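You operate a simulated robot arm through the tools that you are given. There is no shell and no other tool.

You run a simulated robot arm. Do the job below in one go: nothing can be reset, and whatever is moved stays where it is left.

TASK
Stop the line and wind all four speed knobs down to 0.
Fine: press STOP first; belt, discs, brush and rollers; the switches stay as they are.
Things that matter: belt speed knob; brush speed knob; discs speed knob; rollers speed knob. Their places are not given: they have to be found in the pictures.

Only the result counts: the job must be done as asked and must still hold three seconds after the hand-in. Knocking over, shifting, dropping, spilling or breaking anything else fails it.

THE ROBOT
A 6-joint arm with a two-finger gripper, fixed in place. Base frame: the origin is at the foot of the arm, x ahead of it, y to its left, z up. Readings come in mm, degrees, newtons and seconds.
It reaches about 1298 mm from its shoulder. Its first joint turns from -149.0 to 149.0 degrees. Payload 1.57 kg.
The TCP is the grasp point between the finger pads, 21 mm short of the fingertips. In the tool frame z runs along the fingers and y along their closing line. Largest opening 70 mm; the body of the gripper starts 50 mm behind the TCP.
Orientation is that of the tool frame in the base frame, as [roll, pitch, yaw] about the fixed x, y, z axes, in that order (R = Rz(yaw) Ry(pitch) Rx(roll)). With the fingers straight down and closing along the base's y, the tool's x points along the base's -x, its y along +y and its z along -z.

THE INTERFACE
- The arm moves only by the tool step_arm. Its arguments are lists of equal length, an entry for each row: "dr": the turn, a rotation vector about the tool's x, y, z in degrees, a list of three; "xyz": the shift along the tool's x, y, z in mm, a list of three; "hand": the gripper command, from -1 (shut) to 1 (fully open), values between in proportion. In form: {"dr": [[ax, ay, az], ...], "xyz": [[dx, dy, dz], ...], "hand": [hand, ...]}. A call has 1 to 20 rows; each row is the pose to reach, as a shift and turn from the pose commanded when the call began, along the tool's axes at that moment. Rows are played at 5 a second. More than 50 mm and 8.6 degrees between two rows, or a gripper value outside its range, and nothing of the call is played. A pose out of reach is approached as far as the arm can. The call stops where the force on the tool passes 40 N (or 10 N more than at its start, if that is more) or the arm is blocked; 0.2 s more then pass. The fingers move at their own pace and stop on an object; they squeeze with about 30 N. The grip force told is the motor's: it shows also when the fingers shut on nothing. Time passes only in rows, and 0.2 s behind the last, so rows that repeat a pose let the fingers close. The reply holds the time, the measured pose of the TCP, the force on the tool along the base axes, the opening and the grip force, in the units named above and with some noise, with the torque about the TCP (base axes, N m) and any sound that the robot's microphone picked up.
- Cameras (640 x 400 px; columns grow to the right, rows downward): "scene" is fixed at [44.1, 650.5, 1353]; the picture's right is [-0.21, -0.98, 0.00], its down [-0.72, 0.16, -0.67] and it looks along [0.66, -0.14, -0.74] (base axes); focal length 367 px, centre (320, 200). "wrist" rides on the gripper at [79, 4, -81] in the tool frame; the picture's right is [-0.05, 1.00, 0.00], its down [-0.67, -0.04, -0.74] and it looks along [-0.74, -0.04, 0.67] (tool axes); focal length 256 px, centre (320, 200).
- capture(camera): a new picture of that camera. The clock stands still meanwhile.
- slide_trunk(by): slides the trunk up (or, below 0, down) by that many mm; the arm rides with it, the base frame stays. It gives what a move gives, with no picture.
- point_at(camera, pixels): there is no depth. For up to 12 entries [column, row, z] of the newest picture of that camera ("zoom" is the newest enlarged one), the place [x, y] in the base frame at which the ray of that pixel passes the height z, good to about 2 mm, but the place of the scene camera against the robot may be out by one fixed shift of up to 12 mm in any direction. The clock stands still meanwhile.
- close_up(camera, box): a new picture of the part [left, top, right, bottom] of that camera's present view, enlarged. The clock stands still meanwhile.
- hand_in(): hands the job in; it is judged then, once.

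Leave the gripper open and the arm clear of the work at the hand-in unless told otherwise.

The tools are called after "Emit:" by a JSON object that holds its "method" and its "body". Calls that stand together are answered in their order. step_arm: Moves the arm, as the interface text tells. Its arguments: {"type":"object","properties":{"dr":{"type":"array","items":{"type":"array","items":{"type":"number"}}},"xyz":{"type":"array","items":{"type":"array","items":{"type":"number"}}},"hand":{"type":"array","items":{"type":"number"}}},"required":["dr","xyz","hand"]} The other tools are called the same way: slide_trunk (by) slides the trunk up or down; capture (camera) takes a picture; point_at (camera, pixels) gives the place at which the rays of pixels pass given heights; close_up (camera, box) takes an enlarged picture of a part of a camera's view; hand_in () hands the job in.

At the start:

```text
time_s: 0.0
eef_pos: [447.1, 459.8, 836.6]
orientation: [-180.0, 0.1, 180.0]
force: [0.3, 0.3, 0.2]
moment: [0.01, -0.01, 0.02]
width: 70.1
grip_force: 0.2
trunk travel left (down, up): [-518.0, 452.0]
```

scene: 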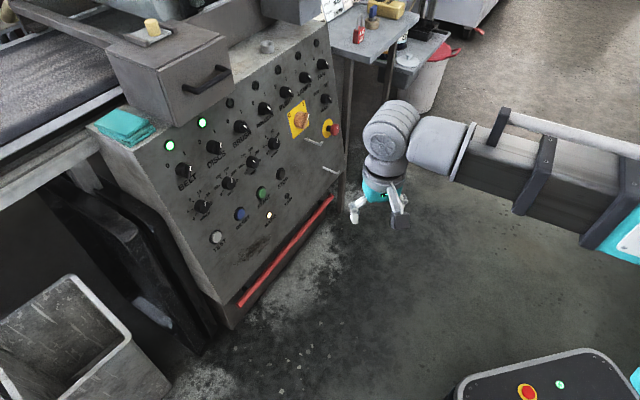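
wrist: 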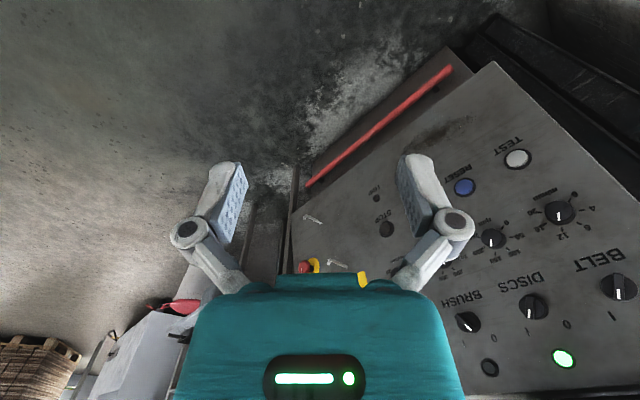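

I see a sloped control panel at about columns 150-340, rows 50-260 of the scene picture, with many knobs and buttons. I'll take enlarged pictures to read the labels.

Emit:
{"method": "close_up", "body": {"camera": "scene", "box": [150, 120, 310, 250]}}

Emit:
{"method": "close_up", "body": {"camera": "scene", "box": [220, 30, 350, 180]}}

Emit:
{"method": "close_up", "body": {"camera": "wrist", "box": [300, 120, 640, 390]}}

```text
3.08 times, centred on (230, 185) of scene
```

zoom: 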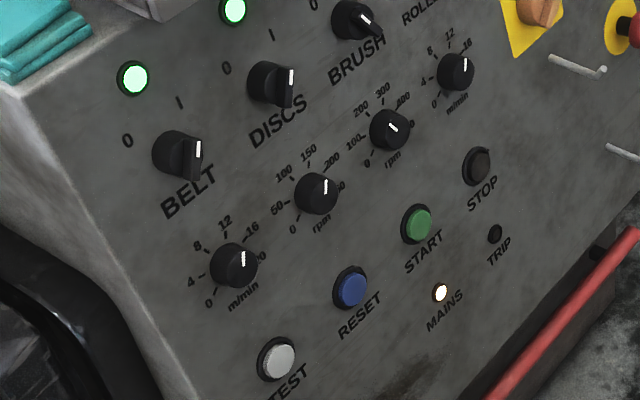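

```text
2.67 times, centred on (285, 105) of scene
```

zoom: 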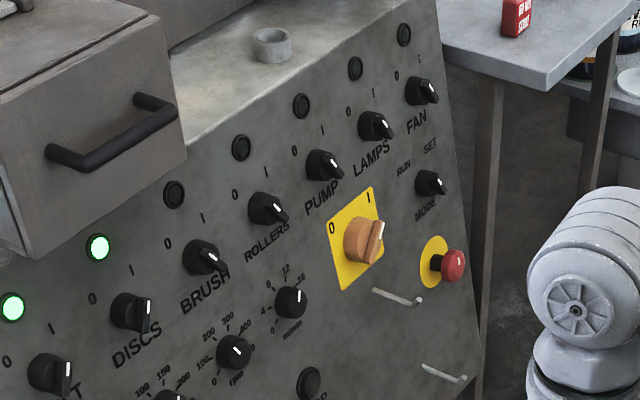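

```text
1.48 times, centred on (470, 255) of wrist
```

zoom: 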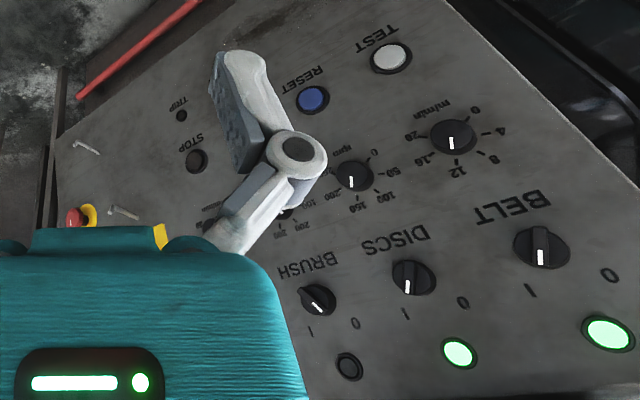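

The speed knobs are the small ones with scales under the BELT, DISCS, BRUSH and ROLLERS switches, and the dark round button labelled STOP is at scene (281,174). Next I'll get rays of the same features from both cameras, to triangulate the panel's plane.

Emit:
{"method": "point_at", "body": {"camera": "zoom", "pixels": [[391, 57, 400], [391, 57, 700], [312, 99, 400], [312, 99, 700], [197, 160, 400], [197, 160, 700], [608, 334, 400], [608, 334, 700], [459, 352, 400], [459, 352, 700], [181, 116, 400], [181, 116, 700]]}}

Emit:
{"method": "point_at", "body": {"camera": "scene", "pixels": [[216.0, 236.6, 400], [216.0, 236.6, 700], [239.7, 213.6, 400], [239.7, 213.6, 700], [281, 174, 400], [281, 174, 700], [169.6, 145.4, 400], [169.6, 145.4, 700], [201.8, 123.3, 400], [201.8, 123.3, 700], [286.8, 196, 400], [286.8, 196, 700]]}}

```text
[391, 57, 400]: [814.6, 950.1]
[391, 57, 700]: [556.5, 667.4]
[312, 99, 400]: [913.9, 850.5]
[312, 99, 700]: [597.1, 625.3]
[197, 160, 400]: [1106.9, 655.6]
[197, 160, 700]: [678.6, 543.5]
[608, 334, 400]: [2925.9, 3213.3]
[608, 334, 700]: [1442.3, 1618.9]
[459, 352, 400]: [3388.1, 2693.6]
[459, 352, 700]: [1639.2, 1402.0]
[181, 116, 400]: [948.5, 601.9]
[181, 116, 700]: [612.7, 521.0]
```

```text
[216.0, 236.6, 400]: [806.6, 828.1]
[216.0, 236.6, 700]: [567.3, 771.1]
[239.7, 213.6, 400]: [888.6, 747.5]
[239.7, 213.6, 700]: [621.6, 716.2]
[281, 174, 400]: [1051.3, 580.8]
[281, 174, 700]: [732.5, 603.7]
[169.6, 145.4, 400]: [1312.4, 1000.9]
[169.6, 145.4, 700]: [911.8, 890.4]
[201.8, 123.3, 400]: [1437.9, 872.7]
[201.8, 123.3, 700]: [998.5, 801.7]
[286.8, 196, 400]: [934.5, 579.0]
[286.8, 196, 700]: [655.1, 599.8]
```

Triangulating gives TEST about (676,797,562), RESET (746,731,559), STOP (880,594,560), and the belt lamp (715,836,847). So the panel runs along (0.707,-0.707), faces (-0.69,-0.69) and leans back about 11°. Next I'll turn the tool 45° about its z axis in free space.

Emit:
{"method": "step_arm", "body": {"dr": [[0, 0, -7.5], [0, 0, -15], [0, 0, -22.5], [0, 0, -30], [0, 0, -37.5], [0, 0, -45]], "xyz": [[0, 0, 0], [0, 0, 0], [0, 0, 0], [0, 0, 0], [0, 0, 0], [0, 0, 0]], "hand": [1, 1, 1, 1, 1, 1]}}

```text
time_s: 1.4
eef_pos: [447.9, 459.3, 835.8]
orientation: [179.9, 0.0, -134.9]
force: [-0.1, -0.4, 0.6]
moment: [0.03, -0.03, 0.0]
width: 69.8
grip_force: 0.0
trunk travel left (down, up): [-518.0, 452.0]
```

The yaw turn worked (yaw -134.9). Now I'll pitch the fingers up towards the panel by about 79° about the tool's y, keeping the TCP in place.

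Emit:
{"method": "step_arm", "body": {"dr": [[0, -7.92, 0], [0, -15.84, 0], [0, -23.76, 0], [0, -31.68, 0], [0, -39.6, 0], [0, -47.52, 0], [0, -55.44, 0], [0, -63.36, 0], [0, -71.28, 0], [0, -79.2, 0]], "xyz": [[0, 0, 0], [0, 0, 0], [0, 0, 0], [0, 0, 0], [0, 0, 0], [0, 0, 0], [0, 0, 0], [0, 0, 0], [0, 0, 0], [0, 0, 0]], "hand": [1, 1, 1, 1, 1, 1, 1, 1, 1, 1]}}

```text
time_s: 3.6
eef_pos: [487.1, 506.2, 988.0]
orientation: [-179.9, 79.4, -134.8]
force: [0.0, 0.2, -0.5]
moment: [-0.03, -0.01, -0.02]
width: 69.9
grip_force: 0.1
out of reach, approached as far as the arm can: row 2, 3, 4, 5, 6, 7, 8, 9, 10
trunk travel left (down, up): [-518.0, 452.0]
```

The arm could not hold that spot while pitching; it's now at (487,506,988) pointing at the panel. I'll look at both cameras to see the arm's stance.

Emit:
{"method": "capture", "body": {"camera": "scene"}}

Emit:
{"method": "capture", "body": {"camera": "wrist"}}

```text
taken
```

scene: 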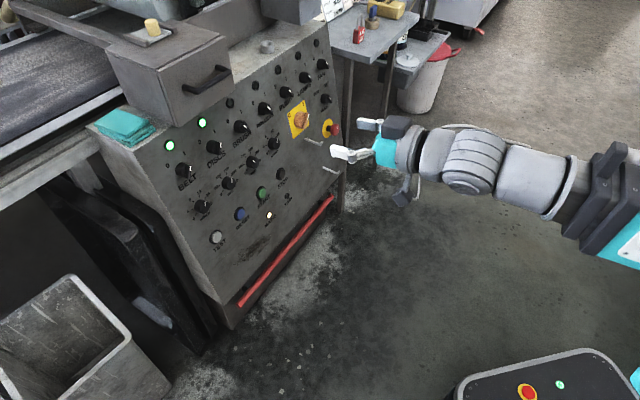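

```text
taken
```

wrist: 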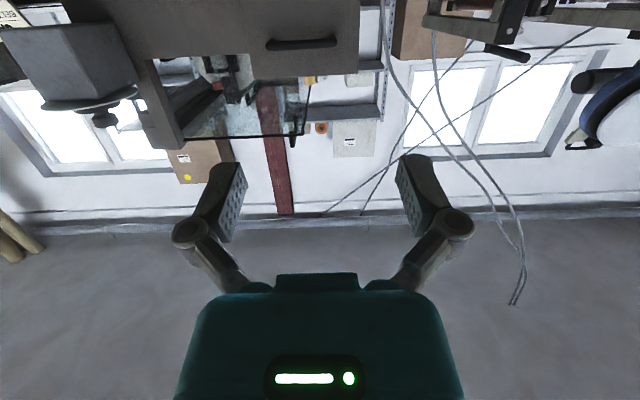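

The camera now sits below the gripper and looks above the panel, since the TCP is at z 988. The panel rows I need are at z of about 560-690, so I'll slide the trunk down 340 mm. The space below the arm is free floor.

Emit:
{"method": "slide_trunk", "body": {"by": -340}}

```text
time_s: 6.9
eef_pos: [488.1, 507.0, 646.9]
orientation: [-179.9, 79.2, -134.7]
force: [-0.3, -0.4, 0.9]
moment: [0.04, -0.04, -0.01]
width: 70.4
grip_force: 0.0
trunk travel left (down, up): [-178.0, 792.0]
```

Emit:
{"method": "capture", "body": {"camera": "wrist"}}

Emit:
{"method": "capture", "body": {"camera": "scene"}}

```text
taken
```

wrist: 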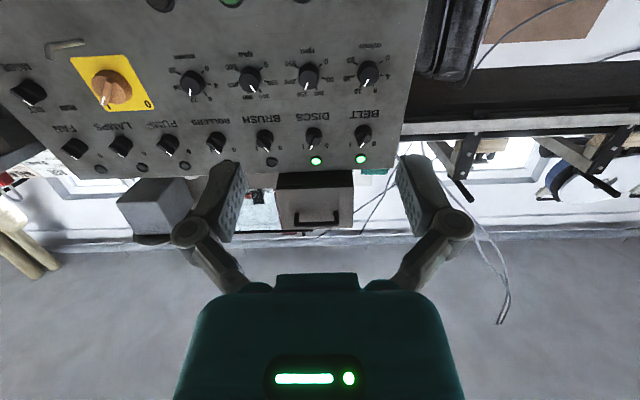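

```text
taken
```

scene: 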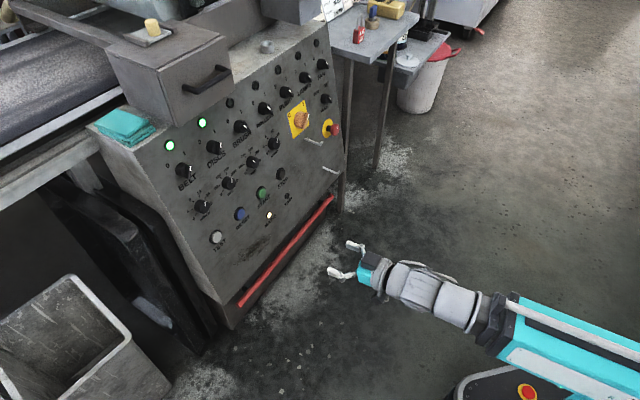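

From below, the wrist camera shows the speed knob row, upside down: belt (368,72), discs (308,76), brush (250,80), rollers (192,84). I'll enlarge that part to fix positions and pointer angles.

Emit:
{"method": "close_up", "body": {"camera": "wrist", "box": [160, 20, 420, 182]}}

```text
2.46 times, centred on (290, 101) of wrist
```

zoom: 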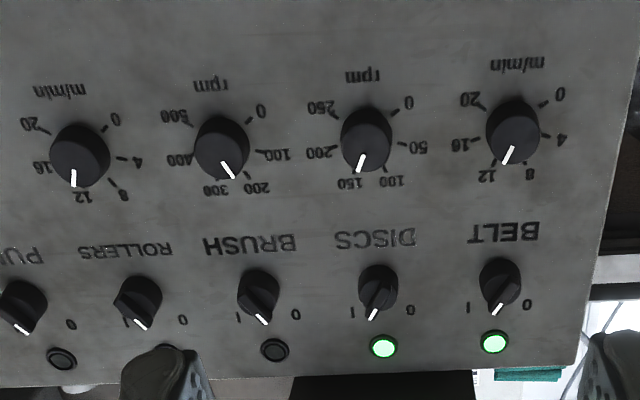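

I can read belt at about 11, discs about 140, brush about 270 and rollers about 13, with 0 at the lower left (upper right in this inverted view). I'll take rays for the dial centres, plus some switch and lamp points, to refine the plane.

Emit:
{"method": "point_at", "body": {"camera": "zoom", "pixels": [[511.3, 129.2, 660], [511.3, 129.2, 700], [367.7, 137.2, 660], [367.7, 137.2, 700], [222, 146, 660], [222, 146, 700], [82, 154, 660], [82, 154, 700], [494.5, 342, 840], [494.5, 342, 860], [383.5, 346.5, 840], [383.5, 346.5, 860]]}}

Emit:
{"method": "close_up", "body": {"camera": "scene", "box": [180, 120, 300, 195]}}

```text
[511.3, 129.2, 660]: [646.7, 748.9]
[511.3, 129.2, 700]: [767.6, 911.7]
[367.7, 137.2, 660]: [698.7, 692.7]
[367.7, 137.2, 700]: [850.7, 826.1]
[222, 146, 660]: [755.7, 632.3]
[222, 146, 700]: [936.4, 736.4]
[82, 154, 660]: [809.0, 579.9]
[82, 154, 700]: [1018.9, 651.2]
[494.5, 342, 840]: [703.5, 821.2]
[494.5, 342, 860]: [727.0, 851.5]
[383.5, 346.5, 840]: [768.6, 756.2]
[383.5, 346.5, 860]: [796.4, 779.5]
```

```text
5.33 times, centred on (240, 158) of scene
```

zoom: 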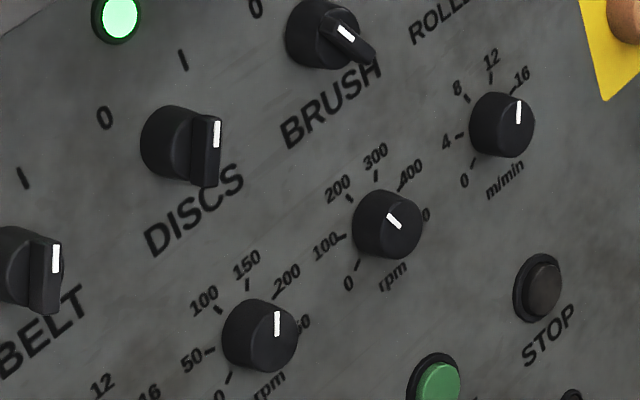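

The panel estimates agree: the speed knobs sit at z of about 676, with u=(x-y)/√2 of about -85, 11, 106 and 202. STOP is directly under the rollers knob at about (880,594,560). Before large moves, I'll make a small test shift along the tool's z and shut the fingers for pressing STOP, to check how commanded and measured poses relate.

Emit:
{"method": "step_arm", "body": {"dr": [[0, 0, 0], [0, 0, 0], [0, 0, 0], [0, 0, 0], [0, 0, 0]], "xyz": [[0, 0, 10], [0, 0, 20], [0, 0, 20], [0, 0, 20], [0, 0, 20]], "hand": [-1, -1, -1, -1, -1]}}

```text
time_s: 8.1
eef_pos: [503.6, 521.2, 647.3]
orientation: [-179.9, 79.1, -134.8]
force: [-0.2, 0.8, 0.1]
moment: [0.01, 0.01, 0.01]
width: 0.2
grip_force: 28.1
out of reach, approached as far as the arm can: row 2, 3, 4, 5
trunk travel left (down, up): [-178.0, 792.0]
```

The commanded pose stays near the measured one, but the arm is at a limit when this low and this close in. I'll move sideways to in front of STOP and forward, staying a bit higher, with the fingers shut. That ends well short of the panel, with the tips more than 100 mm away.

Emit:
{"method": "step_arm", "body": {"dr": [[0, 0, 0], [0, 0, 0], [0, 0, 0], [0, 0, 0], [0, 0, 0], [0, 0, 0], [0, 0, 0], [0, 0, 0], [0, 0, 0], [0, 0, 0]], "xyz": [[-3, -21.4, 20], [-6, -42.8, 40], [-9, -64.2, 60], [-12, -85.6, 80], [-15, -107, 100], [-18, -128.4, 120], [-21, -149.8, 140], [-24, -171.2, 160], [-27, -192.6, 180], [-30, -214, 200]], "hand": [-1, -1, -1, -1, -1, -1, -1, -1, -1, -1]}}

```text
time_s: 10.3
eef_pos: [797.0, 511.2, 647.8]
orientation: [-179.8, 79.1, -134.7]
force: [0.2, 0.3, 0.4]
moment: [0.0, -0.03, -0.03]
width: 0.0
grip_force: 28.5
out of reach, approached as far as the arm can: row 4, 5, 6, 7, 8, 9, 10
trunk travel left (down, up): [-178.0, 792.0]
```

The arm seems to have a lower height limit relative to the trunk, so it stayed at z 648. I'll lower the trunk another 120 mm so that the STOP row is comfortably in reach. The gripper is about 100 mm off the panel, so it is clear.

Emit:
{"method": "slide_trunk", "body": {"by": -120}}

Emit:
{"method": "capture", "body": {"camera": "wrist"}}

Emit:
{"method": "capture", "body": {"camera": "scene"}}

```text
time_s: 11.8
eef_pos: [795.0, 511.6, 528.3]
orientation: [180.0, 79.1, -134.9]
force: [-0.6, 0.6, 0.6]
moment: [0.0, 0.0, 0.02]
width: 0.0
grip_force: 28.5
trunk travel left (down, up): [-58.0, 912.0]
```

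```text
taken
```

wrist: 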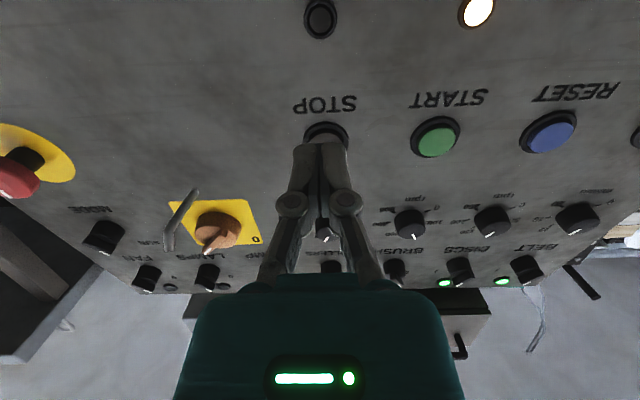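

```text
taken
```

scene: 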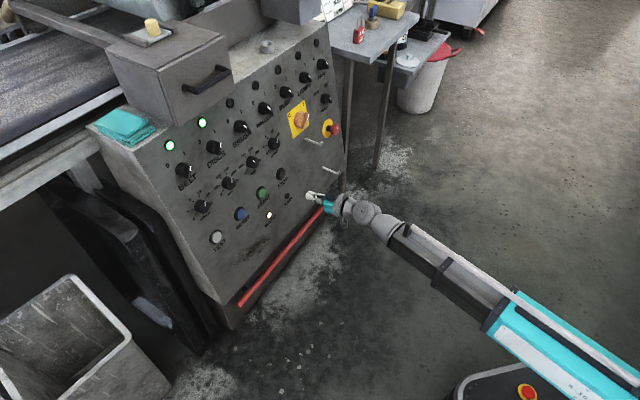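

STOP's ring is just behind the shut fingertips at about (326,130), a little above the tool axis. I'll enlarge there to measure its centre.

Emit:
{"method": "close_up", "body": {"camera": "wrist", "box": [260, 80, 480, 218]}}

```text
2.90 times, centred on (370, 149) of wrist
```

zoom: 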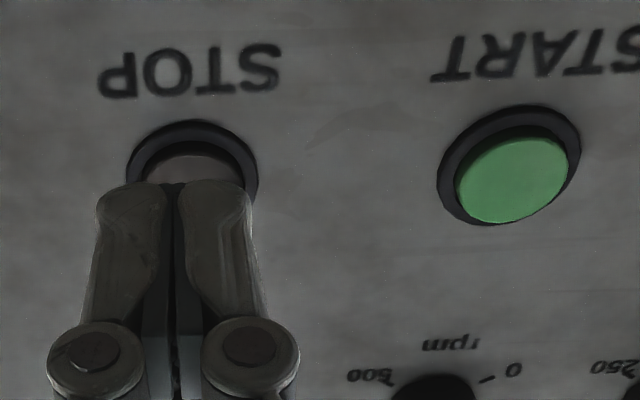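

STOP's ring spans columns 127-258 of the enlargement with its top at 120, so its centre is about (192,177); START's centre is (508,165). I'll get their rays.

Emit:
{"method": "point_at", "body": {"camera": "zoom", "pixels": [[192, 177, 550], [192, 177, 560], [192, 177, 570], [508.5, 165, 550], [508.5, 165, 560], [508.5, 165, 570]]}}

```text
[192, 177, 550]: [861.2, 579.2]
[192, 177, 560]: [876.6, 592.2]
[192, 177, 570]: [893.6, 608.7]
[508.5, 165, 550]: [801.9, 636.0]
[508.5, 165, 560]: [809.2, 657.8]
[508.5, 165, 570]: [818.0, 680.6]
```

STOP's centre is at about u=200.5, z=561. I'll move up 54 mm in the panel's plane, then come forward to about 20 mm short of the button.

Emit:
{"method": "step_arm", "body": {"dr": [[0, 0, 0], [0, 0, 0], [0, 0, 0], [0, 0, 0], [0, 0, 0], [0, 0, 0]], "xyz": [[-18, 0.5, 0], [-36, 1, 0], [-54, 1, 0], [-54, 1, 20], [-54, 1, 40], [-54, 1, 60]], "hand": [-1, -1, -1, -1, -1, -1]}}

Emit:
{"method": "capture", "body": {"camera": "wrist"}}

Emit:
{"method": "close_up", "body": {"camera": "scene", "box": [240, 130, 340, 210]}}

```text
time_s: 13.2
eef_pos: [844.6, 557.5, 527.3]
orientation: [-180.0, 79.3, -134.7]
force: [-0.9, 0.0, 0.9]
moment: [-0.05, 0.03, 0.02]
width: 0.1
grip_force: 29.0
out of reach, approached as far as the arm can: row 1, 2, 3, 4, 5, 6
trunk travel left (down, up): [-58.0, 912.0]
```

```text
taken
```

wrist: 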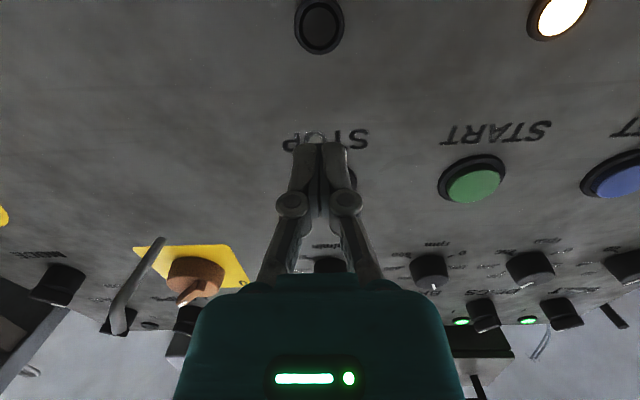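

```text
5.00 times, centred on (290, 170) of scene
```

zoom: 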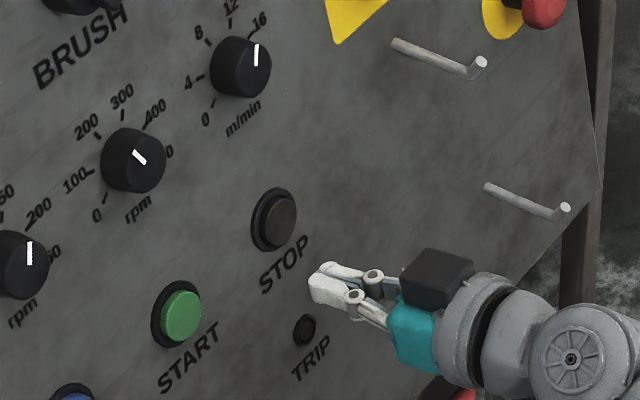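

The arm still reads z 527 although I asked for 570, so the commanded pose seems to lag at an unreachable place lower and further back than the measured one. I'll re-sync step by step: back away from the panel and up, then see where it goes.

Emit:
{"method": "step_arm", "body": {"dr": [[0, 0, 0], [0, 0, 0], [0, 0, 0]], "xyz": [[-10, 0, -20], [-20, 0, -40], [-40, 0, -60]], "hand": [-1, -1, -1]}}

```text
time_s: 14.0
eef_pos: [806.4, 521.6, 527.8]
orientation: [-179.8, 79.3, -134.9]
force: [0.5, -0.5, -0.1]
moment: [0.05, -0.03, -0.03]
width: 0.0
grip_force: 28.6
out of reach, approached as far as the arm can: row 1, 2, 3
trunk travel left (down, up): [-58.0, 912.0]
```

Only the height stays stuck at 527.6, while x and y follow exactly, so the commanded height is still below the arm's limit. I'll back off another 40 mm and keep commanding upwards until the height responds.

Emit:
{"method": "step_arm", "body": {"dr": [[0, 0, 0], [0, 0, 0], [0, 0, 0]], "xyz": [[-20, 0, -15], [-40, 0, -30], [-60, 0, -40]], "hand": [-1, -1, -1]}}

```text
time_s: 14.8
eef_pos: [792.1, 505.8, 529.1]
orientation: [-179.8, 79.2, -134.9]
force: [0.2, 0.0, 0.8]
moment: [0.01, 0.02, -0.02]
width: 0.0
grip_force: 28.7
out of reach, approached as far as the arm can: row 1, 2, 3
trunk travel left (down, up): [-58.0, 912.0]
```

Height is still 529. I'll command a bit further up.

Emit:
{"method": "step_arm", "body": {"dr": [[0, 0, 0], [0, 0, 0], [0, 0, 0]], "xyz": [[-10, 0, 0], [-20, 0, 0], [-30, 0, 0]], "hand": [-1, -1, -1]}}

```text
time_s: 15.6
eef_pos: [794.8, 511.3, 527.8]
orientation: [-179.8, 79.2, -134.8]
force: [-1.0, 0.3, -0.2]
moment: [0.01, 0.01, -0.01]
width: 0.0
grip_force: 28.7
out of reach, approached as far as the arm can: row 1, 2, 3
trunk travel left (down, up): [-58.0, 912.0]
```

Still stuck. The fingertips are about 100 mm off the panel here, so I'll try a larger upward command of 100 mm to see whether the height responds.

Emit:
{"method": "step_arm", "body": {"dr": [[0, 0, 0], [0, 0, 0], [0, 0, 0], [0, 0, 0]], "xyz": [[-25, 0, 0], [-50, 0, 0], [-75, 0, 0], [-100, 0, 0]], "hand": [-1, -1, -1, -1]}}

```text
time_s: 16.6
eef_pos: [803.1, 516.8, 527.5]
orientation: [-180.0, 79.2, -134.9]
force: [0.1, -0.2, 0.9]
moment: [-0.02, 0.01, 0.0]
width: 0.1
grip_force: 28.6
out of reach, approached as far as the arm can: row 1, 2, 3, 4
trunk travel left (down, up): [-58.0, 912.0]
```

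I now understand: this arm behaves like a planar (SCARA-type) arm. Its height comes only from the trunk while x, y and orientation follow exactly, so I'll use slide_trunk for height. STOP needs a TCP height of about 566, so I'll slide up 39 mm. The fingertips are still about 90 mm off the panel.

Emit:
{"method": "slide_trunk", "body": {"by": 39}}

Emit:
{"method": "step_arm", "body": {"dr": [[0, 0, 0]], "xyz": [[0, 0, 0]], "hand": [-1]}}

Emit:
{"method": "close_up", "body": {"camera": "wrist", "box": [240, 50, 480, 200]}}

```text
time_s: 17.4
eef_pos: [804.5, 517.3, 565.9]
orientation: [-180.0, 79.2, -134.9]
force: [-0.1, -0.5, -0.6]
moment: [0.01, -0.01, 0.06]
width: 0.1
grip_force: 28.6
trunk travel left (down, up): [-97.0, 873.0]
```

```text
time_s: 17.9
eef_pos: [803.7, 517.7, 566.0]
orientation: [-179.8, 79.1, -135.0]
force: [-0.3, 0.2, 0.3]
moment: [0.0, 0.01, 0.02]
width: 0.1
grip_force: 28.6
trunk travel left (down, up): [-97.0, 873.0]
```

```text
2.67 times, centred on (360, 125) of wrist
```

zoom: 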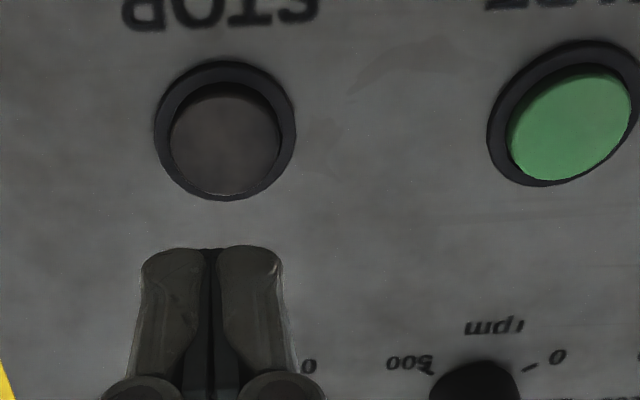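

The STOP cap is visible at (226,147) in the enlargement, about 3 mm towards the tool's +y from the axis, and the height is right. I'll shift y by +3 and move horizontally forward 60 mm, stopping about 17 mm before the cap.

Emit:
{"method": "step_arm", "body": {"dr": [[0, 0, 0], [0, 0, 0], [0, 0, 0], [0, 0, 0]], "xyz": [[0, 3, 0], [-3.74, 3, 19.6], [-7.48, 3, 39.3], [-11.2, 3, 58.9]], "hand": [-1, -1, -1, -1]}}

Emit:
{"method": "close_up", "body": {"camera": "wrist", "box": [220, 80, 420, 205]}}

Emit:
{"method": "close_up", "body": {"camera": "scene", "box": [240, 130, 340, 210]}}

```text
time_s: 18.9
eef_pos: [844.0, 561.5, 566.3]
orientation: [180.0, 79.2, -135.0]
force: [-0.9, 0.6, 0.6]
moment: [-0.01, 0.0, 0.0]
width: 0.1
grip_force: 29.0
trunk travel left (down, up): [-97.0, 873.0]
```

```text
3.20 times, centred on (320, 142) of wrist
```

zoom: 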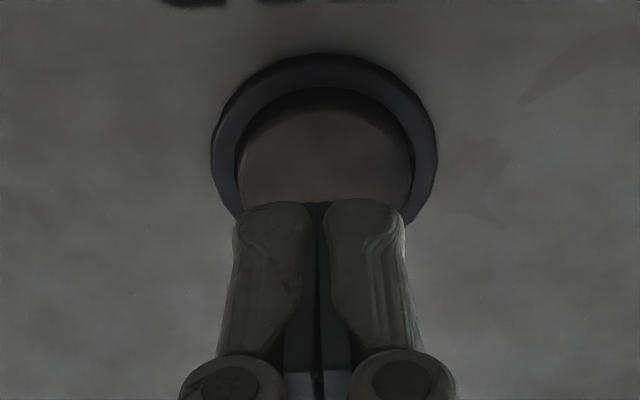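

```text
5.00 times, centred on (290, 170) of scene
```

zoom: 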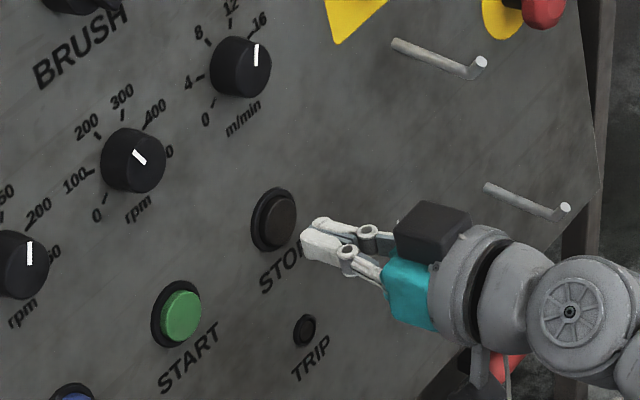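

The fingertips are centred on the cap (split at col 320, cap centre about col 325). I'll creep forward in 2 mm rows and watch the force and sound.

Emit:
{"method": "step_arm", "body": {"dr": [[0, 0, 0], [0, 0, 0], [0, 0, 0], [0, 0, 0], [0, 0, 0], [0, 0, 0]], "xyz": [[-0.37, 1, 2], [-0.75, 1, 4], [-1.1, 1, 6], [-1.5, 1, 8], [-1.9, 1, 10], [-2.25, 1, 12]], "hand": [-1, -1, -1, -1, -1, -1]}}

```text
time_s: 20.2
eef_pos: [851.1, 571.6, 567.8]
orientation: [-179.9, 79.2, -134.8]
force: [-0.4, -0.1, 0.8]
moment: [0.02, 0.0, 0.0]
width: 0.2
grip_force: 28.8
trunk travel left (down, up): [-97.0, 873.0]
```

No contact yet. I'll keep creeping.

Emit:
{"method": "step_arm", "body": {"dr": [[0, 0, 0], [0, 0, 0], [0, 0, 0], [0, 0, 0], [0, 0, 0], [0, 0, 0], [0, 0, 0]], "xyz": [[-0.28, 0, 1.5], [-0.56, 0, 3], [-0.84, 0, 4.5], [-1.12, 0, 6], [-1.4, 0, 7.5], [-1.7, 0, 9], [-1.9, 0, 10]], "hand": [-1, -1, -1, -1, -1, -1, -1]}}

```text
time_s: 21.9
eef_pos: [859.1, 577.9, 566.2]
orientation: [-179.9, 79.1, -134.9]
force: [-2.2, -0.9, -0.1]
moment: [0.01, 0.01, 0.01]
width: 6.2
grip_force: 29.0
trunk travel left (down, up): [-97.0, 873.0]
heard: click
```

A click was heard. I'll check what changed before retreating: lamps and STOP.

Emit:
{"method": "capture", "body": {"camera": "scene"}}

Emit:
{"method": "close_up", "body": {"camera": "wrist", "box": [220, 80, 420, 205]}}

```text
taken
```

scene: 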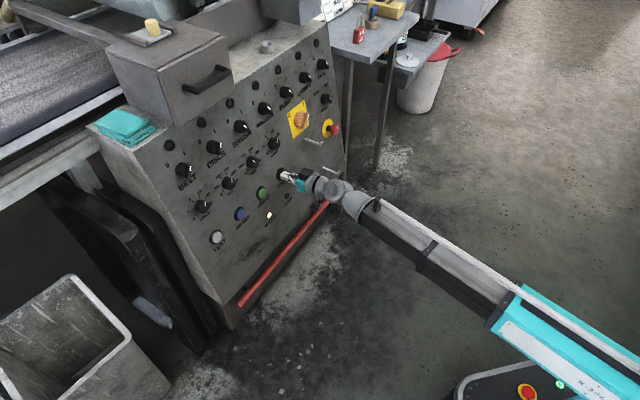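

```text
3.20 times, centred on (320, 142) of wrist
```

zoom: 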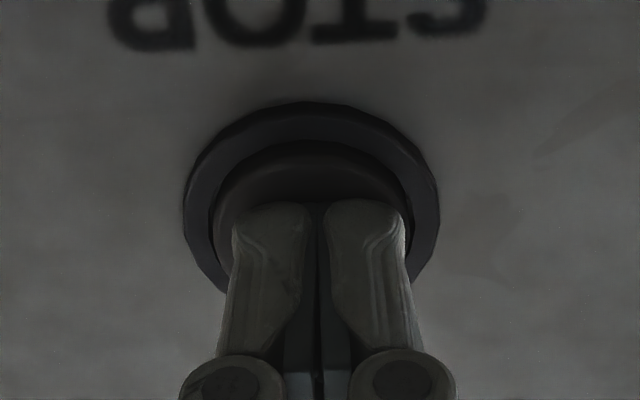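

Both green lamps, belt (169,145) and discs (202,122), are now off, so the line has stopped. I'll retreat straight back 80 mm horizontally.

Emit:
{"method": "step_arm", "body": {"dr": [[0, 0, 0], [0, 0, 0], [0, 0, 0], [0, 0, 0], [0, 0, 0]], "xyz": [[0.94, 0, -5], [3.74, 0, -20], [7.5, 0, -40], [11.2, 0, -60], [15, 0, -78.6]], "hand": [-1, -1, -1, -1, -1]}}

Emit:
{"method": "capture", "body": {"camera": "scene"}}

```text
time_s: 23.1
eef_pos: [802.7, 523.2, 566.1]
orientation: [-179.9, 79.2, -135.0]
force: [0.3, 0.7, -0.3]
moment: [-0.03, -0.02, -0.02]
width: 0.1
grip_force: 29.0
trunk travel left (down, up): [-97.0, 873.0]
```

```text
taken
```

scene: 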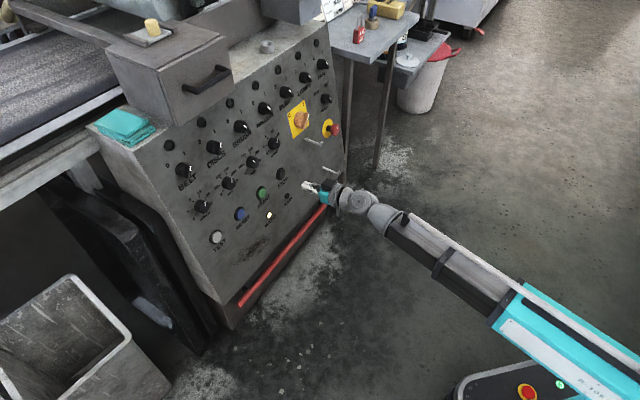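

The line stays stopped. Next is the belt knob at u≈-85, z≈676: I'll slide the trunk up 114 mm to z≈680, then move sideways 282 mm to the left while opening the fingers. The tips stay about 70 mm clear of the knobs.

Emit:
{"method": "slide_trunk", "body": {"by": 114}}

Emit:
{"method": "step_arm", "body": {"dr": [[0, 0, 0], [0, 0, 0], [0, 0, 0], [0, 0, 0], [0, 0, 0], [0, 0, 0], [0, 0, 0], [0, 0, 0], [0, 0, 0], [0, 0, 0]], "xyz": [[0, 28, 0], [0, 56, 0], [0, 84, 0], [0, 112, 0], [0, 140, 0], [0, 168, 0], [0, 196, 0], [0, 224, 0], [0, 253, 0], [0, 282, 0]], "hand": [1, 1, 1, 1, 1, 1, 1, 1, 1, 1]}}

Emit:
{"method": "capture", "body": {"camera": "wrist"}}

Emit:
{"method": "capture", "body": {"camera": "scene"}}

```text
time_s: 24.5
eef_pos: [801.7, 522.7, 680.4]
orientation: [-179.9, 79.2, -134.9]
force: [-0.2, 0.4, -0.1]
moment: [0.0, 0.03, -0.03]
width: 0.0
grip_force: 28.7
trunk travel left (down, up): [-211.0, 759.0]
```

```text
time_s: 26.7
eef_pos: [600.9, 722.0, 680.6]
orientation: [-179.8, 79.1, -134.9]
force: [0.2, 0.7, 0.4]
moment: [0.02, -0.01, 0.0]
width: 70.0
grip_force: 0.0
trunk travel left (down, up): [-211.0, 759.0]
```

```text
taken
```

wrist: 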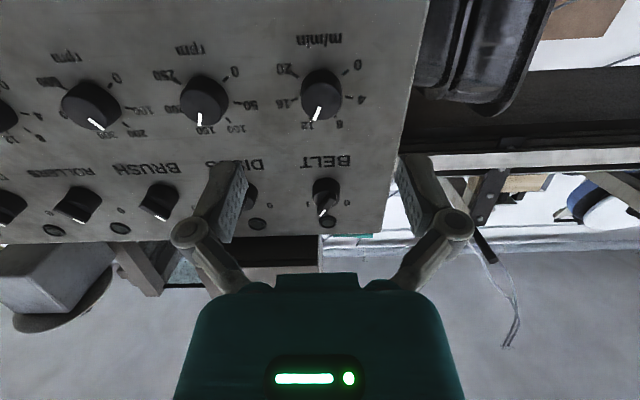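

```text
taken
```

scene: 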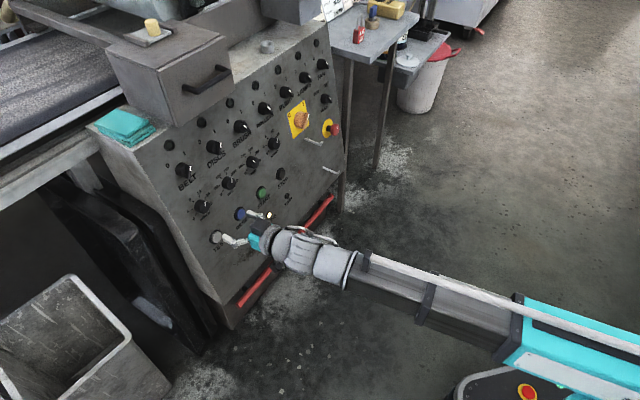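

The belt knob is dead ahead at (321,93). I'll enlarge it to measure its centre and pointer precisely.

Emit:
{"method": "close_up", "body": {"camera": "wrist", "box": [256, 30, 384, 140]}}

```text
3.64 times, centred on (320, 85) of wrist
```

zoom: 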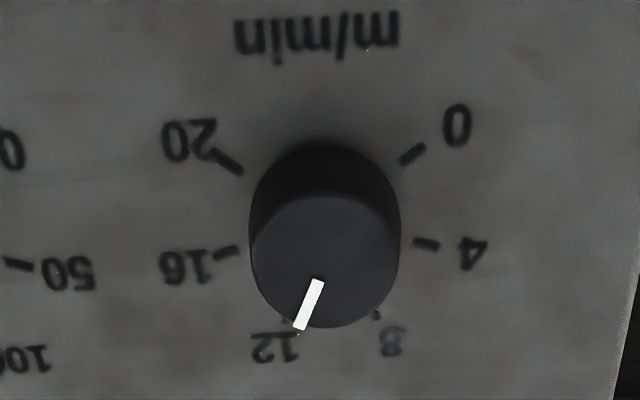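

Using the tick marks, the dial centre is at zoom (325,229). That puts it 0.3 mm off the tool axis in y and 18 mm up the panel at 127 mm range, and the knob is about 33 mm wide and 17 mm tall. I'll approach horizontally by 60 mm and measure again.

Emit:
{"method": "step_arm", "body": {"dr": [[0, 0, 0], [0, 0, 0], [0, 0, 0]], "xyz": [[-3.74, 0.3, 19.6], [-7.48, 0.3, 39.3], [-11.2, 0.3, 58.9]], "hand": [1, 1, 1]}}

Emit:
{"method": "close_up", "body": {"camera": "wrist", "box": [230, 60, 410, 172]}}

```text
time_s: 27.5
eef_pos: [642.9, 766.5, 680.7]
orientation: [179.9, 79.2, -135.0]
force: [-0.5, 0.3, 0.5]
moment: [0.03, 0.02, 0.0]
width: 70.0
grip_force: 0.0
trunk travel left (down, up): [-211.0, 759.0]
```

```text
3.56 times, centred on (320, 116) of wrist
```

zoom: 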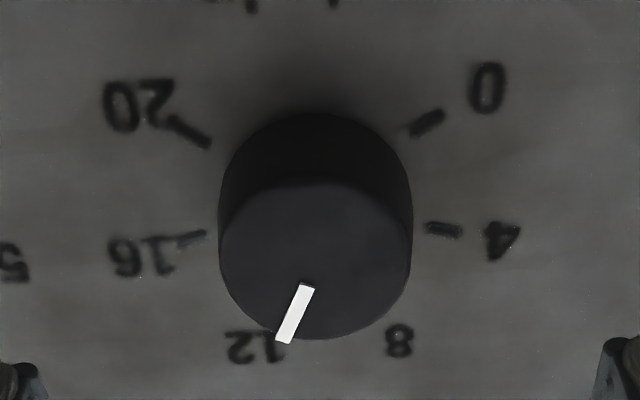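

At 67 mm range the dial centre is at tool (-8.1, -1.1, 66.8), well aligned for a horizontal final approach. The pointer is at about +18° (11.3), so 0 is about -153° away. I'll pre-roll the tool +76° in free space so that one twist of about -153° is possible.

Emit:
{"method": "step_arm", "body": {"dr": [[0, 0, 7.6], [0, 0, 15.2], [0, 0, 22.8], [0, 0, 30.4], [0, 0, 38], [0, 0, 45.6], [0, 0, 53.2], [0, 0, 60.8], [0, 0, 68.4], [0, 0, 76]], "xyz": [[0, -1.1, 0], [0, -1.1, 0], [0, -1.1, 0], [0, -1.1, 0], [0, -1.1, 0], [0, -1.1, 0], [0, -1.1, 0], [0, -1.1, 0], [0, -1.1, 0], [0, -1.1, 0]], "hand": [1, 1, 1, 1, 1, 1, 1, 1, 1, 1]}}

Emit:
{"method": "capture", "body": {"camera": "wrist"}}

Emit:
{"method": "close_up", "body": {"camera": "scene", "box": [150, 120, 310, 250]}}

```text
time_s: 29.7
eef_pos: [645.7, 764.3, 680.5]
orientation: [101.1, 13.5, 137.7]
force: [0.1, -0.2, -0.7]
moment: [0.02, 0.01, 0.02]
width: 69.8
grip_force: 0.1
trunk travel left (down, up): [-211.0, 759.0]
```

```text
taken
```

wrist: 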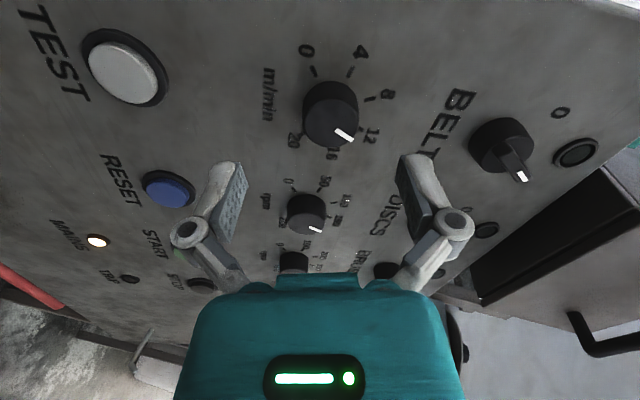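

```text
3.08 times, centred on (230, 185) of scene
```

zoom: 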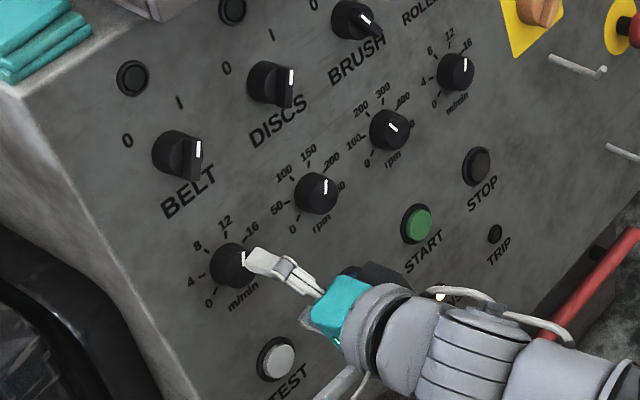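

The roll worked. The fingers now close nearly vertically around the belt knob, which is seen at (330,112). I'll enlarge to check centring before going in.

Emit:
{"method": "close_up", "body": {"camera": "wrist", "box": [250, 40, 410, 160]}}

```text
3.33 times, centred on (330, 100) of wrist
```

zoom: 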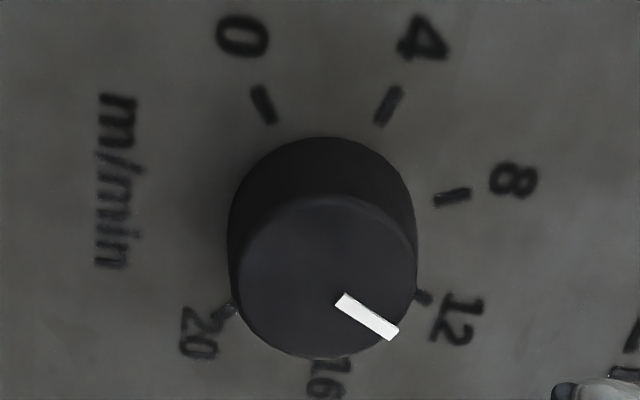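

The tick fit confirms the tool axis will be within about 1 mm of the knob centre. I'll go in horizontally 41.5 mm with the fingers open, leaving the tips about 5 mm off the panel.

Emit:
{"method": "step_arm", "body": {"dr": [[0, 0, 0], [0, 0, 0], [0, 0, 0], [0, 0, 0], [0, 0, 0], [0, 0, 0]], "xyz": [[-0.45, 1.8, 9.8], [-0.9, 3.6, 19.6], [-1.36, 5.4, 29.5], [-1.6, 6.4, 34.4], [-1.75, 7, 38], [-1.88, 7.5, 40.8]], "hand": [1, 1, 1, 1, 1, 1]}}

Emit:
{"method": "capture", "body": {"camera": "wrist"}}

Emit:
{"method": "close_up", "body": {"camera": "scene", "box": [160, 160, 260, 240]}}

```text
time_s: 31.1
eef_pos: [673.7, 793.8, 679.8]
orientation: [101.1, 13.8, 137.8]
force: [-0.8, -0.2, -0.9]
moment: [0.03, 0.0, 0.01]
width: 70.0
grip_force: 0.0
trunk travel left (down, up): [-211.0, 759.0]
```

```text
taken
```

wrist: 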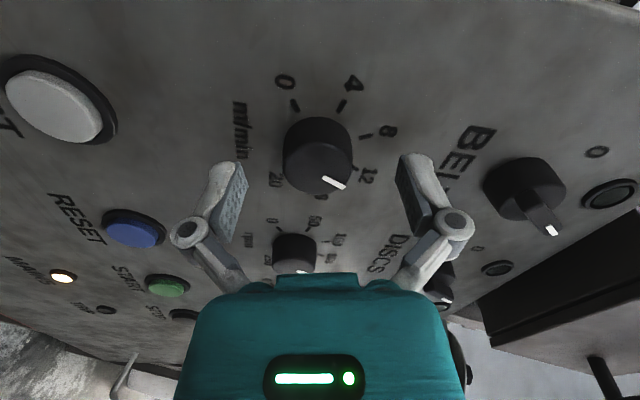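

```text
5.00 times, centred on (210, 200) of scene
```

zoom: 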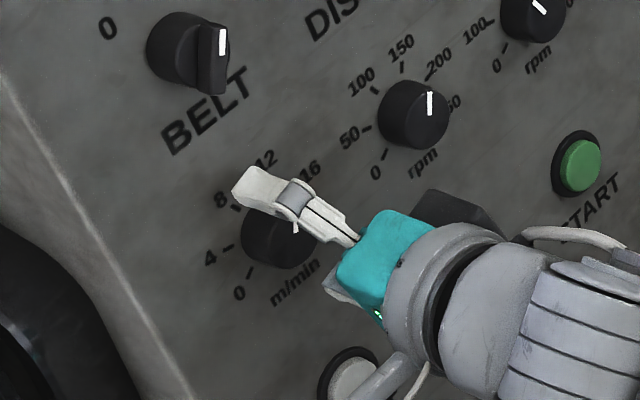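

The knob sits centred between the fingers at (318,150), and the tips are about 5 mm off the panel. Now I'll close on the knob without moving.

Emit:
{"method": "step_arm", "body": {"dr": [[0, 0, 0], [0, 0, 0], [0, 0, 0], [0, 0, 0], [0, 0, 0]], "xyz": [[0, 0, 0], [0, 0, 0], [0, 0, 0], [0, 0, 0], [0, 0, 0]], "hand": [-1, -1, -1, -1, -1]}}

Emit:
{"method": "close_up", "body": {"camera": "wrist", "box": [220, 80, 420, 205]}}

```text
time_s: 32.3
eef_pos: [674.3, 791.5, 678.7]
orientation: [101.1, 13.8, 137.7]
force: [-8.9, -12.7, -12.7]
moment: [-0.26, 0.18, -0.21]
width: 32.7
grip_force: 32.0
trunk travel left (down, up): [-211.0, 759.0]
```

```text
3.20 times, centred on (320, 142) of wrist
```

zoom: 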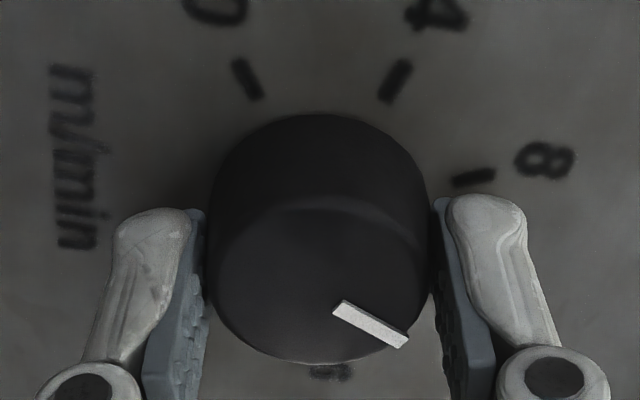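

The knob is gripped at 32.7 mm, with a side force of about 15 N pushing the tool down and about 12 N outward. I'll relieve it by sliding the trunk down 1 mm, then check the force.

Emit:
{"method": "slide_trunk", "body": {"by": -1}}

```text
time_s: 32.8
eef_pos: [674.2, 794.2, 679.3]
orientation: [101.1, 13.7, 137.8]
force: [-8.0, -15.2, -7.6]
moment: [-0.15, 0.08, -0.27]
width: 32.9
grip_force: 31.5
trunk travel left (down, up): [-210.0, 760.0]
```

The downward force eased to about 10 N, with about 15 N outward remaining. I'll slide another 1 mm down and back the tool off 1 mm.

Emit:
{"method": "slide_trunk", "body": {"by": -1}}

Emit:
{"method": "step_arm", "body": {"dr": [[0, 0, 0]], "xyz": [[0, 0, -1]], "hand": [-1]}}

```text
time_s: 33.3
eef_pos: [674.5, 792.9, 679.6]
orientation: [100.9, 13.8, 137.6]
force: [-5.0, -13.4, -0.4]
moment: [-0.04, -0.04, -0.12]
width: 32.9
grip_force: 31.9
trunk travel left (down, up): [-209.0, 761.0]
```

```text
time_s: 33.7
eef_pos: [674.3, 794.0, 679.0]
orientation: [100.9, 13.8, 137.7]
force: [2.8, -6.7, 5.1]
moment: [-0.05, -0.02, -0.1]
width: 33.1
grip_force: 32.1
trunk travel left (down, up): [-209.0, 761.0]
```

The forces are now small, at about 9 N in total. I'll turn the knob counterclockwise, a negative turn about tool z: first 20° to verify it follows.

Emit:
{"method": "step_arm", "body": {"dr": [[0, 0, -5], [0, 0, -10], [0, 0, -15], [0, 0, -20], [0, 0, -20]], "xyz": [[0, 0, 0], [0, 0, 0], [0, 0, 0], [0, 0, 0], [0, 0, 0]], "hand": [-1, -1, -1, -1, -1]}}

Emit:
{"method": "close_up", "body": {"camera": "wrist", "box": [220, 80, 420, 205]}}

```text
time_s: 34.9
eef_pos: [675.3, 793.1, 680.3]
orientation: [102.9, 33.4, 142.1]
force: [17.8, 11.4, 21.4]
moment: [0.24, -0.2, -0.08]
width: 32.8
grip_force: 31.5
trunk travel left (down, up): [-209.0, 761.0]
```

```text
3.20 times, centred on (320, 142) of wrist
```

zoom: 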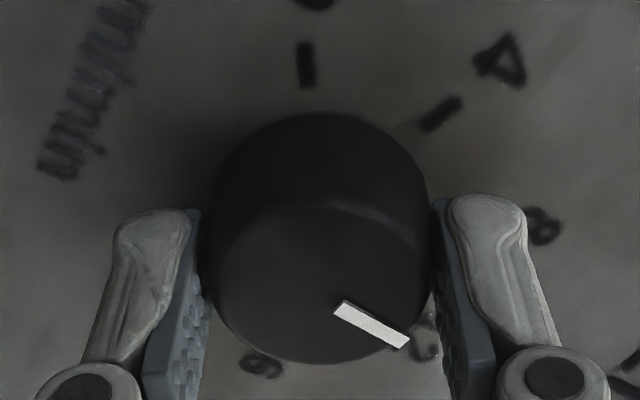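

The knob follows, with the pointer keeping its place relative to the fingers, but the side force rose to about 30 N. I'll open slightly and re-grip at this angle to release the strain and see the true misalignment.

Emit:
{"method": "step_arm", "body": {"dr": [[0, 0, 0], [0, 0, 0], [0, 0, 0]], "xyz": [[0, 0, 0], [0, 0, 0], [0, 0, 0]], "hand": [0.3, 0.3, 0.3]}}

Emit:
{"method": "close_up", "body": {"camera": "wrist", "box": [220, 80, 420, 205]}}

Emit:
{"method": "step_arm", "body": {"dr": [[0, 0, 0], [0, 0, 0], [0, 0, 0], [0, 0, 0]], "xyz": [[0, 0, 0], [0, 0, 0], [0, 0, 0], [0, 0, 0]], "hand": [-1, -1, -1, -1]}}

```text
time_s: 35.7
eef_pos: [674.0, 792.5, 677.7]
orientation: [103.0, 33.3, 142.2]
force: [-0.3, 0.5, -0.6]
moment: [-0.02, -0.02, -0.02]
width: 45.4
grip_force: 0.0
trunk travel left (down, up): [-209.0, 761.0]
```

```text
3.20 times, centred on (320, 142) of wrist
```

zoom: 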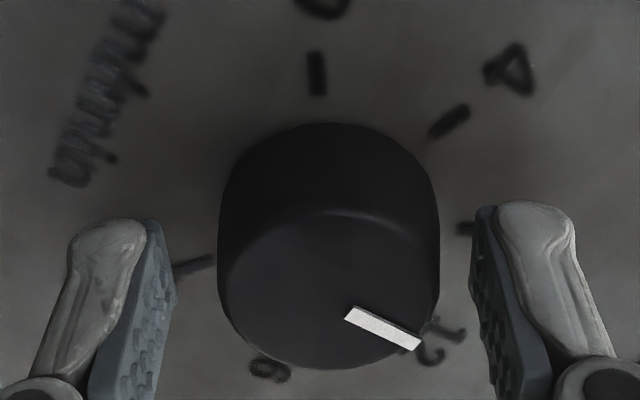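

```text
time_s: 36.7
eef_pos: [673.8, 793.7, 679.4]
orientation: [103.0, 33.4, 142.3]
force: [-1.9, 6.5, 7.8]
moment: [0.19, -0.06, 0.35]
width: 32.8
grip_force: 31.9
trunk travel left (down, up): [-209.0, 761.0]
```

When open, the knob centre sits about 1.6 mm above the tool axis; gripped, it pulls up about 8 N. I'll slide the trunk up 1 mm to centre it.

Emit:
{"method": "slide_trunk", "body": {"by": 1}}

Emit:
{"method": "step_arm", "body": {"dr": [[0, 0, -7], [0, 0, -14], [0, 0, -21], [0, 0, -28], [0, 0, -28]], "xyz": [[0, 0, 0], [0, 0, 0], [0, 0, 0], [0, 0, 0], [0, 0, 0]], "hand": [-1, -1, -1, -1, -1]}}

```text
time_s: 37.2
eef_pos: [674.2, 793.2, 679.6]
orientation: [103.0, 33.3, 142.3]
force: [-5.3, 5.2, 2.9]
moment: [0.1, 0.02, 0.21]
width: 33.1
grip_force: 32.2
trunk travel left (down, up): [-210.0, 760.0]
```

```text
time_s: 38.4
eef_pos: [674.2, 794.5, 679.5]
orientation: [112.2, 60.3, 154.5]
force: [-10.5, 5.7, -0.9]
moment: [-0.04, 0.11, 0.28]
width: 33.1
grip_force: 31.7
trunk travel left (down, up): [-210.0, 760.0]
```

The forces stay moderate: about 11 N to the left, meaning the knob axis is about 1.5 mm left of the tool axis. 48° is done. I'll add a 1.5 mm left correction and continue the turn another 56°.

Emit:
{"method": "step_arm", "body": {"dr": [[0, 0, 0], [0, 0, -7], [0, 0, -14], [0, 0, -21], [0, 0, -28], [0, 0, -35], [0, 0, -42], [0, 0, -49], [0, 0, -56], [0, 0, -56]], "xyz": [[0.7, 1.3, 0], [0.7, 1.3, 0], [0.7, 1.3, 0], [0.7, 1.3, 0], [0.7, 1.3, 0], [0.7, 1.3, 0], [0.7, 1.3, 0], [0.7, 1.3, 0], [0.7, 1.3, 0], [0.7, 1.3, 0]], "hand": [-1, -1, -1, -1, -1, -1, -1, -1, -1, -1]}}

Emit:
{"method": "capture", "body": {"camera": "wrist"}}

```text
time_s: 40.6
eef_pos: [671.9, 794.0, 680.8]
orientation: [-112.0, 60.0, -64.2]
force: [-1.8, -1.2, -1.3]
moment: [-0.4, 0.31, -0.25]
width: 33.0
grip_force: 31.9
trunk travel left (down, up): [-210.0, 760.0]
```

```text
taken
```

wrist: 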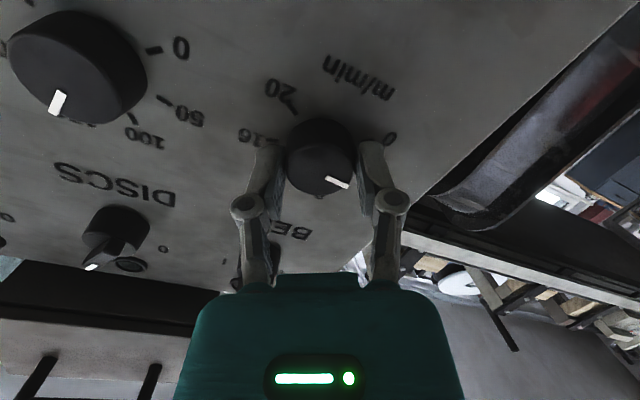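

Forces are near zero now and 104° is done; the pointer keeps its place in the fingers. I'll continue 49° more, which should land at 0.

Emit:
{"method": "step_arm", "body": {"dr": [[0, 0, -7], [0, 0, -14], [0, 0, -21], [0, 0, -28], [0, 0, -35], [0, 0, -42], [0, 0, -46], [0, 0, -49], [0, 0, -49]], "xyz": [[0, 0, 0], [0, 0, 0], [0, 0, 0], [0, 0, 0], [0, 0, 0], [0, 0, 0], [0, 0, 0], [0, 0, 0], [0, 0, 0]], "hand": [-1, -1, -1, -1, -1, -1, -1, -1, -1]}}

Emit:
{"method": "close_up", "body": {"camera": "wrist", "box": [220, 60, 420, 205]}}

Emit:
{"method": "close_up", "body": {"camera": "scene", "box": [160, 160, 260, 240]}}

```text
time_s: 42.6
eef_pos: [672.8, 793.3, 679.3]
orientation: [-101.1, 12.6, -47.5]
force: [-3.6, -0.5, -1.3]
moment: [0.35, 0.3, 0.19]
width: 33.1
grip_force: 32.2
trunk travel left (down, up): [-210.0, 760.0]
```

```text
2.76 times, centred on (320, 132) of wrist
```

zoom: 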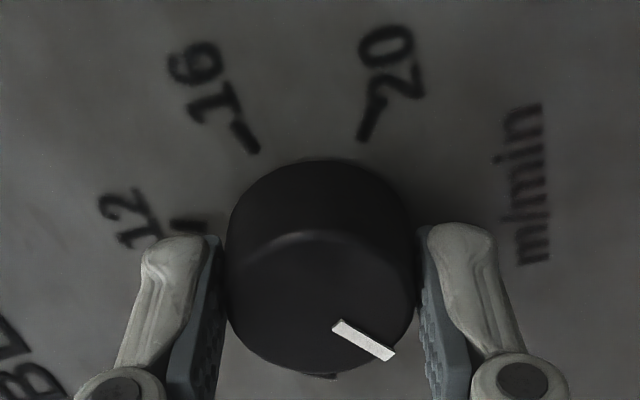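

```text
5.00 times, centred on (210, 200) of scene
```

zoom: 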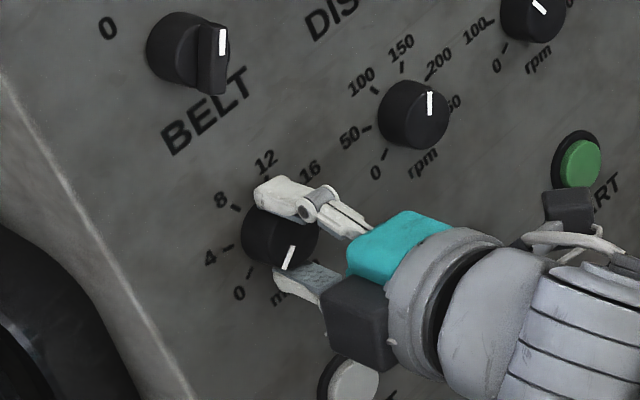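

A twist reaction of about 0.4 N·m has appeared, which suggests the knob is at its end stop. I'll turn 5° more to confirm: at the stop, the pointer should slip relative to the fingers or the torque should rise.

Emit:
{"method": "step_arm", "body": {"dr": [[0, 0, -2.5], [0, 0, -5], [0, 0, -5]], "xyz": [[0, 0, 0], [0, 0, 0], [0, 0, 0]], "hand": [-1, -1, -1]}}

Emit:
{"method": "close_up", "body": {"camera": "wrist", "box": [220, 60, 420, 205]}}

```text
time_s: 43.4
eef_pos: [672.3, 795.5, 678.2]
orientation: [-101.0, 7.8, -46.4]
force: [-7.9, -5.6, -4.6]
moment: [0.07, 0.21, 0.13]
width: 32.8
grip_force: 31.7
trunk travel left (down, up): [-210.0, 760.0]
```

```text
2.76 times, centred on (320, 132) of wrist
```

zoom: 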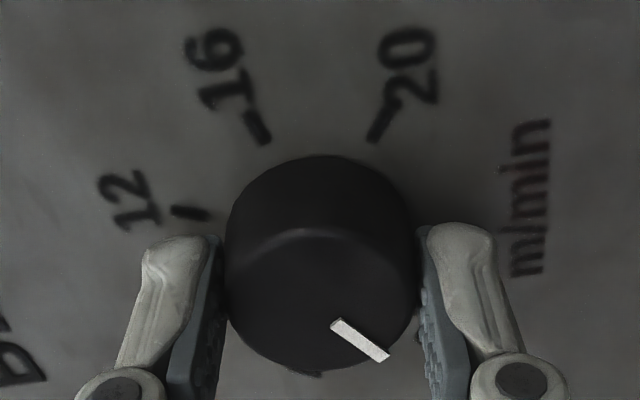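

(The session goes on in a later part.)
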